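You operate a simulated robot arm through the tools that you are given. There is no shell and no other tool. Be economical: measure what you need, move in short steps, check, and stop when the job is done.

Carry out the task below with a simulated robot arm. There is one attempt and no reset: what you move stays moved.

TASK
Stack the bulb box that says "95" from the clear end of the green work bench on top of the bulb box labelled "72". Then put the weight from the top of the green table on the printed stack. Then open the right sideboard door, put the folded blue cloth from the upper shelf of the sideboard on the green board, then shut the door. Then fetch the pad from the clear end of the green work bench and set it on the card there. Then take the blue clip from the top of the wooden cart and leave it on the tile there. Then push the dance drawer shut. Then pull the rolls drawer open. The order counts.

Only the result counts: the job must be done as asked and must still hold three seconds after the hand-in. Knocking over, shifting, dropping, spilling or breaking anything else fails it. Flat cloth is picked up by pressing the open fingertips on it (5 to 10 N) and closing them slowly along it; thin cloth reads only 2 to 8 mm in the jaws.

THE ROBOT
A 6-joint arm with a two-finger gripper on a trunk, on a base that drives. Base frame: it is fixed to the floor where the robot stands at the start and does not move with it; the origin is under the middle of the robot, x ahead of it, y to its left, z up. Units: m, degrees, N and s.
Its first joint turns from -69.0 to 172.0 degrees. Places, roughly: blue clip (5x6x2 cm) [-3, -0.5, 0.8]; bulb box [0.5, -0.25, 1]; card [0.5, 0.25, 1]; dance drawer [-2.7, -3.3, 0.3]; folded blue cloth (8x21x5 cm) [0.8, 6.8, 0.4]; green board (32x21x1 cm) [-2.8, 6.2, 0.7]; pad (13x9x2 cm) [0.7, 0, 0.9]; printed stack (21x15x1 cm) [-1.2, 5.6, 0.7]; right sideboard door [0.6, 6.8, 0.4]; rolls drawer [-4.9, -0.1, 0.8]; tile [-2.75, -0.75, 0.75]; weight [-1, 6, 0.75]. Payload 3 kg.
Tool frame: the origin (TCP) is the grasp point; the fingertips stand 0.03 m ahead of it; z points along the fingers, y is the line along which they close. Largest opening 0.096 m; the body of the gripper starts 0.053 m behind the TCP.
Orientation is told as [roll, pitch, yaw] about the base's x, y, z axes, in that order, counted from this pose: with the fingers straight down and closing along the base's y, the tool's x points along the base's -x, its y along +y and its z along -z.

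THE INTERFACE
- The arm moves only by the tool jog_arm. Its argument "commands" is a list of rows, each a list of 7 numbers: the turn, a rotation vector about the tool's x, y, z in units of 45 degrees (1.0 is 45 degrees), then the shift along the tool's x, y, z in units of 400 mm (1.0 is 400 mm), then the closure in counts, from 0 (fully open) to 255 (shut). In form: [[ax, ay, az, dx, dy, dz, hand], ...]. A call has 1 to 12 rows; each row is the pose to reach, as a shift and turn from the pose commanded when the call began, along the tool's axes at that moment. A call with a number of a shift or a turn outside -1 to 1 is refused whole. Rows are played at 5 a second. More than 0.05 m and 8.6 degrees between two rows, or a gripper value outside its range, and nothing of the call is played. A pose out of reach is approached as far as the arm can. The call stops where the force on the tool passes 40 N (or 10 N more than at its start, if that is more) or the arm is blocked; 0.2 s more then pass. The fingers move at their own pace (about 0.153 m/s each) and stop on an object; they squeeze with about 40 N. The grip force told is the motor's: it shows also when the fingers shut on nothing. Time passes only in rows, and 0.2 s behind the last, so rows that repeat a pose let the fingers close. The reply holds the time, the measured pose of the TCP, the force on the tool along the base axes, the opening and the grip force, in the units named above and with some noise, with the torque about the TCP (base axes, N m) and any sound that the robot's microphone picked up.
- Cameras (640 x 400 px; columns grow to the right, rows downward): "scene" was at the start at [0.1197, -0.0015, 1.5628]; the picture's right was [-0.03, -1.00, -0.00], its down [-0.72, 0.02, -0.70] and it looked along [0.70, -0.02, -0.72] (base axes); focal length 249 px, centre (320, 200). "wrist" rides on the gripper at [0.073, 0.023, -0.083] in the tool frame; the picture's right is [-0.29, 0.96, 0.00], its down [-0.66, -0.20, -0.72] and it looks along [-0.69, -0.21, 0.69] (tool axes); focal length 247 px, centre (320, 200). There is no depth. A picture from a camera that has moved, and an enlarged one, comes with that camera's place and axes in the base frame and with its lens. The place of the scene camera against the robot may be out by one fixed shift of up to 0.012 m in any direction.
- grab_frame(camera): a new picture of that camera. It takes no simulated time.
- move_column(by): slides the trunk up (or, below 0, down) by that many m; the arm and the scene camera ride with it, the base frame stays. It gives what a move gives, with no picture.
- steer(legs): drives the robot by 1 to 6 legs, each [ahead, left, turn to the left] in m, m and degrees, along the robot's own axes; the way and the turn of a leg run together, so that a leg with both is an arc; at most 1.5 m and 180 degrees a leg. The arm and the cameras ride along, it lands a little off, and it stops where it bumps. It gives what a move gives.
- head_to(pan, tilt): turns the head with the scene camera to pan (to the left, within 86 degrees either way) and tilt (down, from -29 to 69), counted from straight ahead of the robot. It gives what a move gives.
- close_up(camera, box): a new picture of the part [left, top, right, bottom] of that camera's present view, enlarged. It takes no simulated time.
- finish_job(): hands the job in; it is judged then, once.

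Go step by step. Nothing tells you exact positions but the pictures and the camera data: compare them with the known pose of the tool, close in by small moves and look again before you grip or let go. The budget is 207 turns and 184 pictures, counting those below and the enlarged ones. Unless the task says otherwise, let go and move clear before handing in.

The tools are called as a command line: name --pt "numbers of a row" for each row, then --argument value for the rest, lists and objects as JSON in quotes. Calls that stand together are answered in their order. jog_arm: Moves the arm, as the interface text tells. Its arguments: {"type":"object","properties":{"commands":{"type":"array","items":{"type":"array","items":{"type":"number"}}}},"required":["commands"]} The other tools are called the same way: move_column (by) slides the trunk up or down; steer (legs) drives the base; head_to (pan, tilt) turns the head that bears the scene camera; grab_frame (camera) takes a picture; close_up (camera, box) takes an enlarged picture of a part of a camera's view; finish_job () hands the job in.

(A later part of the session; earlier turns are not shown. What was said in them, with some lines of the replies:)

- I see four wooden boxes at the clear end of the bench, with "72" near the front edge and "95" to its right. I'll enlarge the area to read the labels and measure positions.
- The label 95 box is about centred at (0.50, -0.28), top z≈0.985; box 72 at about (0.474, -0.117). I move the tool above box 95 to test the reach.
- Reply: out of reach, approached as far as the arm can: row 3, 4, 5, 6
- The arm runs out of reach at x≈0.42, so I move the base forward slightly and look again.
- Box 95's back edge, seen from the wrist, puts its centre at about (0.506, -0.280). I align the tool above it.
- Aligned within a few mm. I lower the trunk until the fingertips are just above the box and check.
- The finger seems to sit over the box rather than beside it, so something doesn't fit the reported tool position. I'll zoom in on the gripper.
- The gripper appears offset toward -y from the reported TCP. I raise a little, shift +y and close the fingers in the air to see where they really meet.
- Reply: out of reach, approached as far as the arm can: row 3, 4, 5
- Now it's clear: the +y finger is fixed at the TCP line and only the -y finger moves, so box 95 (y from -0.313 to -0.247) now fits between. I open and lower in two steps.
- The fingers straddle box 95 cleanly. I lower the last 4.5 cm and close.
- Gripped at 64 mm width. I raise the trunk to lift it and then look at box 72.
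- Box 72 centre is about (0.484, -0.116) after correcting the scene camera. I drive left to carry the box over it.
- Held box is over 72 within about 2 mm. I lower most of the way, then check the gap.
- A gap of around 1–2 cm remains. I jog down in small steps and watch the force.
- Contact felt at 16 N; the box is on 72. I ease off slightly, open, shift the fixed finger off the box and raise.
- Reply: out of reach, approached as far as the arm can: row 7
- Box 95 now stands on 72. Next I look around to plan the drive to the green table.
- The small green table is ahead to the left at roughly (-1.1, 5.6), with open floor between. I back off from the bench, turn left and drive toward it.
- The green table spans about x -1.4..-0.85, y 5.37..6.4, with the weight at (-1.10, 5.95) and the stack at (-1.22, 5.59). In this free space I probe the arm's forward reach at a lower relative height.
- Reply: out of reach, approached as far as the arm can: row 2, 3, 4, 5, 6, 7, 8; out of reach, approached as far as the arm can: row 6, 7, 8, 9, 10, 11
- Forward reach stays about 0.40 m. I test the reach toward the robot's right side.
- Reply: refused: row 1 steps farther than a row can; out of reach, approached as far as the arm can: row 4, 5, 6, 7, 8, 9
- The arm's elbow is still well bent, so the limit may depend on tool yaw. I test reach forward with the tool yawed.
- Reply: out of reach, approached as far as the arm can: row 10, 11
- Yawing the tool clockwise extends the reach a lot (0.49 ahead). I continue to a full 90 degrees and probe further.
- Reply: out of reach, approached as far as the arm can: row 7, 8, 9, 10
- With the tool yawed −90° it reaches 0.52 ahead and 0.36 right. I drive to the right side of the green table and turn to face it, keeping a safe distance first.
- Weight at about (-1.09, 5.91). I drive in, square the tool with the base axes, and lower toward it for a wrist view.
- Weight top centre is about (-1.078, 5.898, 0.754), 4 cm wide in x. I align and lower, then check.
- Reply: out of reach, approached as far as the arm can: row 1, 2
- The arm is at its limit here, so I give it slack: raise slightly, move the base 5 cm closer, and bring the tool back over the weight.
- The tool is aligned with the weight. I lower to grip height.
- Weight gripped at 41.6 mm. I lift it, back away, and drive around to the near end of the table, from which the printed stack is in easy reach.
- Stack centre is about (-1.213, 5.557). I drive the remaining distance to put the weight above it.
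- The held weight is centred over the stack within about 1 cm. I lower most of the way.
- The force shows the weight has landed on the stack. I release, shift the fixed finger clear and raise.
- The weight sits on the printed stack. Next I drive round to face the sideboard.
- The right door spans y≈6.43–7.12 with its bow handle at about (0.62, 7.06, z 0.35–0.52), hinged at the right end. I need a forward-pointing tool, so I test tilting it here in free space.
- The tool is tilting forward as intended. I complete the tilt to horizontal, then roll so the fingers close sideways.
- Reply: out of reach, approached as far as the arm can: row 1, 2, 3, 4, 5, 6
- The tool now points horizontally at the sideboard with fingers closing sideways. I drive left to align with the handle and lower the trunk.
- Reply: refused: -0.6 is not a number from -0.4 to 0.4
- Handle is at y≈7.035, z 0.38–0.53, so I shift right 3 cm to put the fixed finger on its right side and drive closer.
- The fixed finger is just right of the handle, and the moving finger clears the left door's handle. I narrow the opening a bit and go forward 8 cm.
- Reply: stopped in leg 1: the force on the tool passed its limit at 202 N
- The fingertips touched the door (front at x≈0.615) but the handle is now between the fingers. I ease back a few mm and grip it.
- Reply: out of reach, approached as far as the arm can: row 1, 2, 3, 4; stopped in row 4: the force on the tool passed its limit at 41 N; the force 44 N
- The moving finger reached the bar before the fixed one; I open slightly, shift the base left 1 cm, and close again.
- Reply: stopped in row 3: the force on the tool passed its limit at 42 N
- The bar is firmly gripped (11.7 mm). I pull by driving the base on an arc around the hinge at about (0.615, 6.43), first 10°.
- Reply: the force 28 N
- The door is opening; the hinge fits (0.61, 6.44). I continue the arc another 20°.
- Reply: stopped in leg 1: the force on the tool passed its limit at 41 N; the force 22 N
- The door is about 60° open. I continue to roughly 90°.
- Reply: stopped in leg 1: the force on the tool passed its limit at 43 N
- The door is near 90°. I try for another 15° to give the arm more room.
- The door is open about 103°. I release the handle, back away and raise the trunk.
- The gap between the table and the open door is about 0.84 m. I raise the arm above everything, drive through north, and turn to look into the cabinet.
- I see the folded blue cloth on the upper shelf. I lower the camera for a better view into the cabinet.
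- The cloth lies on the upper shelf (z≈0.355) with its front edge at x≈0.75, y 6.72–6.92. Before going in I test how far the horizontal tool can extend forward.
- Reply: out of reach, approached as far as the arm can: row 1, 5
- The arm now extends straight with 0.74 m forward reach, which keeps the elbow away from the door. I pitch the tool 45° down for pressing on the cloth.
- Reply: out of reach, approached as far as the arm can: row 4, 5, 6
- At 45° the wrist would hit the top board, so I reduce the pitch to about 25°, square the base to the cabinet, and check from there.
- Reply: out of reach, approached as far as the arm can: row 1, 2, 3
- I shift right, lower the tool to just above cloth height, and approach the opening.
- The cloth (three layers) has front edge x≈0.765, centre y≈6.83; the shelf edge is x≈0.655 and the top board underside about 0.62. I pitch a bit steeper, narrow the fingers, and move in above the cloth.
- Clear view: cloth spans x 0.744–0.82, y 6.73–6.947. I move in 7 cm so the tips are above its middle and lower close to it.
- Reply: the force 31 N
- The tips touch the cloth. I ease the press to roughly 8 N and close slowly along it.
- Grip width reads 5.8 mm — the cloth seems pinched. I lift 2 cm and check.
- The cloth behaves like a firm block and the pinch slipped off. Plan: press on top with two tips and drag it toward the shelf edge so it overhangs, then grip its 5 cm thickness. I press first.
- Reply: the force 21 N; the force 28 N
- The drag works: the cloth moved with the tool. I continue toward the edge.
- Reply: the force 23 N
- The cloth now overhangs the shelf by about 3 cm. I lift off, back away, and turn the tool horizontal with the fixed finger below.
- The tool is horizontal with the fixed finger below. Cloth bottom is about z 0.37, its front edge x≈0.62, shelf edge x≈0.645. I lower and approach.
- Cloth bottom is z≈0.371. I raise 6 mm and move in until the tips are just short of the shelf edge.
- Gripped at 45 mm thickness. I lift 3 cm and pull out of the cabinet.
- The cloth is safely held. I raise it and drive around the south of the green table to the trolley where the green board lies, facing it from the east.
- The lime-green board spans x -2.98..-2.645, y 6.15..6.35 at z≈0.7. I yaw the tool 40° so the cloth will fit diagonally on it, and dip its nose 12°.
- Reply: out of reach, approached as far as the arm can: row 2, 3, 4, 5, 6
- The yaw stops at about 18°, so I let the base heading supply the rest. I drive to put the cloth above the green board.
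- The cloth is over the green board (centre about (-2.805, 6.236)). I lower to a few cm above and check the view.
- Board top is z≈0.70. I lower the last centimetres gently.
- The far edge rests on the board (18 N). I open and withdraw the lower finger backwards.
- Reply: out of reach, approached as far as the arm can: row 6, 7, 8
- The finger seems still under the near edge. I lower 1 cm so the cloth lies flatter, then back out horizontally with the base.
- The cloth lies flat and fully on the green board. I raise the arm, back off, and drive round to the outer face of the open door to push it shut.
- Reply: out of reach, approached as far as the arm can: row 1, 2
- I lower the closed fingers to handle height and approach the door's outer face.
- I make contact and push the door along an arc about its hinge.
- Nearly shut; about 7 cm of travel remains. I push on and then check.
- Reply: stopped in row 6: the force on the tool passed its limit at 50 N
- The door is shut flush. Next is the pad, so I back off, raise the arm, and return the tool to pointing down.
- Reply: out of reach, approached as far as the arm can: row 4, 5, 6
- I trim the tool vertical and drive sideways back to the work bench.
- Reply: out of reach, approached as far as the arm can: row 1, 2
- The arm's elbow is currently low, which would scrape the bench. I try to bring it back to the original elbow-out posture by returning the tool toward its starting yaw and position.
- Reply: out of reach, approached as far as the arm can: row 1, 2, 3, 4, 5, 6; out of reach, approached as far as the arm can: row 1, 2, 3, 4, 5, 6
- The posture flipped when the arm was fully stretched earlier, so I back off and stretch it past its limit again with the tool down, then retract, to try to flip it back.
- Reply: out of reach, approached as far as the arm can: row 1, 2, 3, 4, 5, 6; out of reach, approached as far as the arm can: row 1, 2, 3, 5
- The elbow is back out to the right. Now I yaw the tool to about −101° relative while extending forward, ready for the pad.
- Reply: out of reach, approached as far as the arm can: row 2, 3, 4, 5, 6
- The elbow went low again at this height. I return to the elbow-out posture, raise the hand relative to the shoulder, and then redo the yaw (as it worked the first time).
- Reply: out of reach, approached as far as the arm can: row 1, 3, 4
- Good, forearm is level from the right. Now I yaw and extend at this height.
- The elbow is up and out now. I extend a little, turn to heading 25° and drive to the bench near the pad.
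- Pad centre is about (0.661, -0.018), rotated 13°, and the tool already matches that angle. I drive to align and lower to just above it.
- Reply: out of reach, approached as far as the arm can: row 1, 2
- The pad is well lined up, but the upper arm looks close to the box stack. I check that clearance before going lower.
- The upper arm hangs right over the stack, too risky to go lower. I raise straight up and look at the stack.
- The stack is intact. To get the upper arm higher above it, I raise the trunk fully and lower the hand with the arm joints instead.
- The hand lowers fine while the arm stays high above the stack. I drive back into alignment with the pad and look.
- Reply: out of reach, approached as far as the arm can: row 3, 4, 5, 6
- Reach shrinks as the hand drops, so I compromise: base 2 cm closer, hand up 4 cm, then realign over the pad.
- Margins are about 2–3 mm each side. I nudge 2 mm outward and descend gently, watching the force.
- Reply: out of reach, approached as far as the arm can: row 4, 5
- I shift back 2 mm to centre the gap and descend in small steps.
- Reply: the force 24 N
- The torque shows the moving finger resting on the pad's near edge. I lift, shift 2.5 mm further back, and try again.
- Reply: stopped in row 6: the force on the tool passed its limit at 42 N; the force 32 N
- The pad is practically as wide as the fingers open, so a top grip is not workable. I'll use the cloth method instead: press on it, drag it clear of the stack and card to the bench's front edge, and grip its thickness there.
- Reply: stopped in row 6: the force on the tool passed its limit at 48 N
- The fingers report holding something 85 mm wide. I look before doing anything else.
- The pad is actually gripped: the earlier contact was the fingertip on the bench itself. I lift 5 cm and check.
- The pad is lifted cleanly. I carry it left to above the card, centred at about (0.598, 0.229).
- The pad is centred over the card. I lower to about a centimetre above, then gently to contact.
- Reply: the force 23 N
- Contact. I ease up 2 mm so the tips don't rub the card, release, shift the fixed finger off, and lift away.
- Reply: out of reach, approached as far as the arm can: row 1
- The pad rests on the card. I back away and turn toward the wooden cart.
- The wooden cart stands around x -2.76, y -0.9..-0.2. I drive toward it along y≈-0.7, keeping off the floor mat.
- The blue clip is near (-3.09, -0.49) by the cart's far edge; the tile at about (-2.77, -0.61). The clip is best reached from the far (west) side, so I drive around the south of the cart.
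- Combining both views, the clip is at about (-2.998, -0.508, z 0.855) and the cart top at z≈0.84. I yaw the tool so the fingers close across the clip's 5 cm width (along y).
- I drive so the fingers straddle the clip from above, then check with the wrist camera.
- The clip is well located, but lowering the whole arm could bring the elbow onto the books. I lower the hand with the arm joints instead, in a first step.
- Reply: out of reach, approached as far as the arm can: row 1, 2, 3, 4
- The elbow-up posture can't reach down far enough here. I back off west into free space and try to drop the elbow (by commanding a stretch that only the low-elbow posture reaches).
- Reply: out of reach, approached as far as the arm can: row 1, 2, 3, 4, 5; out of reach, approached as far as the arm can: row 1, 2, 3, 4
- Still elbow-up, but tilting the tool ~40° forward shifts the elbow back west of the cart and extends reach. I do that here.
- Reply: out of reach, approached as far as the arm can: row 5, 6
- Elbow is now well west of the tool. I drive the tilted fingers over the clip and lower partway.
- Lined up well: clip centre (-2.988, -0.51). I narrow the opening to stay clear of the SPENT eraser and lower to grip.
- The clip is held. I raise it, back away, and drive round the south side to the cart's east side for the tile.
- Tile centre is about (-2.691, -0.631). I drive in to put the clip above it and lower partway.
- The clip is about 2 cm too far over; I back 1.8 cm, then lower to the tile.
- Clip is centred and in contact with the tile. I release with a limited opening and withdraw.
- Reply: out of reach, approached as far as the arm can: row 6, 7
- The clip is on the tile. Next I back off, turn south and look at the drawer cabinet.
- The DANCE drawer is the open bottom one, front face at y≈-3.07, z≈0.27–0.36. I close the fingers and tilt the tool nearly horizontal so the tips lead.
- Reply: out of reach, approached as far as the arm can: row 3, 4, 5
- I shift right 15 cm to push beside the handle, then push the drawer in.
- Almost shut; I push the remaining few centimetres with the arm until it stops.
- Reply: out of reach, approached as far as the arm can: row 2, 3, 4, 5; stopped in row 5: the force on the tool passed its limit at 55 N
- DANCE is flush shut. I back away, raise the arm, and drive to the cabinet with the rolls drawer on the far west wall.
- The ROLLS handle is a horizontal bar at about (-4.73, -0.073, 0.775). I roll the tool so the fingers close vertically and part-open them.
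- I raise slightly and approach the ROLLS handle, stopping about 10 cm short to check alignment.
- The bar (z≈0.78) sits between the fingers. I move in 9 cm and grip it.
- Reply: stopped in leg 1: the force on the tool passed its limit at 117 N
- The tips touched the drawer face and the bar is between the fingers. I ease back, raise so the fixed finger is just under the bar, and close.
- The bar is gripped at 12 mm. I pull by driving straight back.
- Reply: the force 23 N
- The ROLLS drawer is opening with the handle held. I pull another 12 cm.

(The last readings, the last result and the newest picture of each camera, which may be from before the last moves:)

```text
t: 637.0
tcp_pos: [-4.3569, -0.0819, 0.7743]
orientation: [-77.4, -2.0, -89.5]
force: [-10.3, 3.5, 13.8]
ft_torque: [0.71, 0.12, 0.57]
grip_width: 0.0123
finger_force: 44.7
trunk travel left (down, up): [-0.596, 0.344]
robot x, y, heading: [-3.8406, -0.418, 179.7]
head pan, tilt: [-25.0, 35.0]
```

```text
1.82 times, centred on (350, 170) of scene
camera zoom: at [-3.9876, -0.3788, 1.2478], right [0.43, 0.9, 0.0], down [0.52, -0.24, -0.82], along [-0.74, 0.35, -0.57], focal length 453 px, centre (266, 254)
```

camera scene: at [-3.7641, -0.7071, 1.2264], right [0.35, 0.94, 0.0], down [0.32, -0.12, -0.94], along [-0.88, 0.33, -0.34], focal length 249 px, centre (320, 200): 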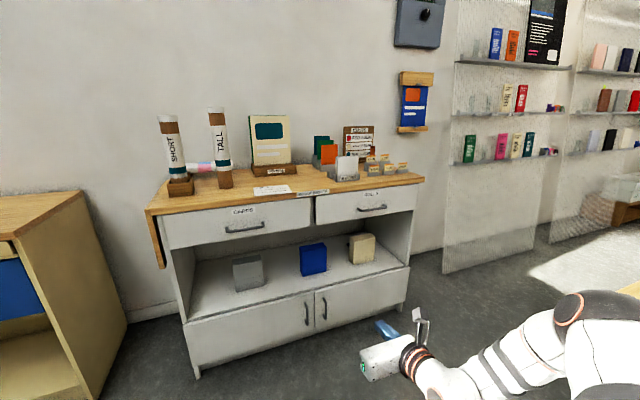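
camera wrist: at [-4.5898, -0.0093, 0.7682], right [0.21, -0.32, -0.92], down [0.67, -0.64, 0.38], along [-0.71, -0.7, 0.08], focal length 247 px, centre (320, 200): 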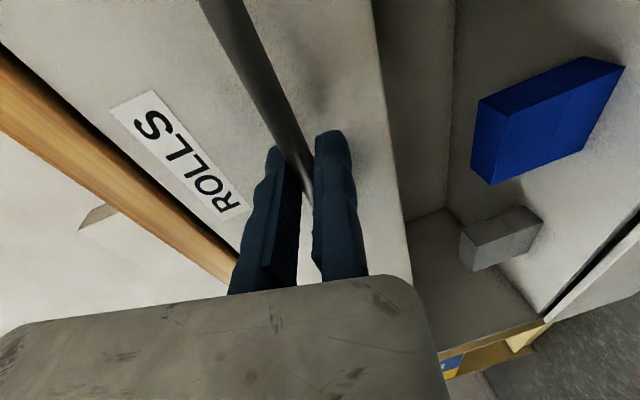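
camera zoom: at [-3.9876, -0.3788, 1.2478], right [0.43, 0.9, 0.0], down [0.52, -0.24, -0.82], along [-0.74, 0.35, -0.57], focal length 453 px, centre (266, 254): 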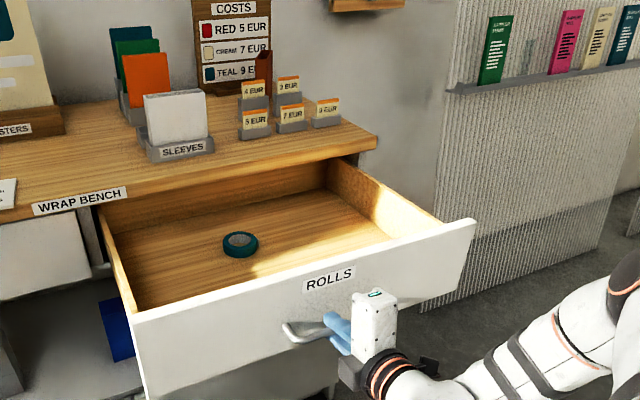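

The drawer is at its stop, fully open. I release the handle and back straight off.

jog_arm --pt "0 0 0 0 0 0 200" --pt "0 0 0 0 0 0 130" --pt "0 0 0 0 0 0 130" --pt "0 0 0 0 0 0 130"

steer --legs '[[-0.2, 0, 0]]'

grab_frame --camera "scene"

```text
t: 638.0
tcp_pos: [-4.3557, -0.082, 0.7741]
orientation: [-77.4, -1.9, -89.5]
force: [0.3, -0.6, -0.4]
ft_torque: [0.02, 0.02, 0.0]
grip_width: 0.0469
finger_force: 0.1
trunk travel left (down, up): [-0.596, 0.344]
robot x, y, heading: [-3.8431, -0.4144, 179.8]
head pan, tilt: [-25.0, 35.0]
```

```text
t: 639.6
tcp_pos: [-4.157, -0.0827, 0.7751]
orientation: [-77.5, -2.0, -89.7]
force: [0.5, -0.6, -0.1]
ft_torque: [-0.01, 0.0, -0.01]
grip_width: 0.0473
finger_force: 0.1
trunk travel left (down, up): [-0.596, 0.344]
robot x, y, heading: [-3.6466, -0.4163, 179.7]
head pan, tilt: [-25.0, 35.0]
```

```text
4 pictures are left
camera scene: at [-3.7887, -0.3787, 1.2477], right [0.43, 0.9, 0.0], down [0.52, -0.25, -0.82], along [-0.74, 0.35, -0.57], focal length 249 px, centre (320, 200)
```

scene: 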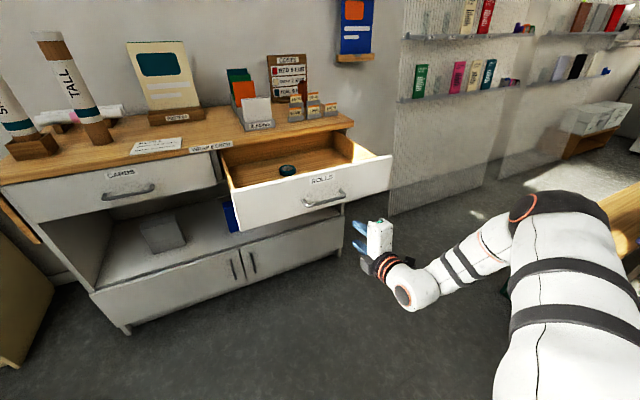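

The rolls drawer stays open, the hand is clear, and every step was done in the order asked. I hand the job in.

finish_job

```text
The job is handed in.
```

I carried out all seven steps in the order asked and handed the job in. No verdict has come back, so the list below is what I saw in the pictures at each step.

- **Bulb boxes:** the box marked "95" stands on the box marked "72".
- **Weight:** the 500 g weight sits on the printed stack.
- **Cloth and door:** the folded blue cloth lies flat on the green board, and the right sideboard door is shut flush.
- **Pad:** it rests on the card at the clear end of the bench.
- **Blue clip:** it is on the tile on the cart. The fingers partly hid it in the last picture I took of it.
- **Dance drawer:** it is shut flush.
- **Rolls drawer:** it is open to its stop, and the hand is clear of it.

Two contacts were harder than intended: about 200 N against the sideboard door, and about 117 N against the rolls drawer front. I saw nothing shifted or damaged by either one.
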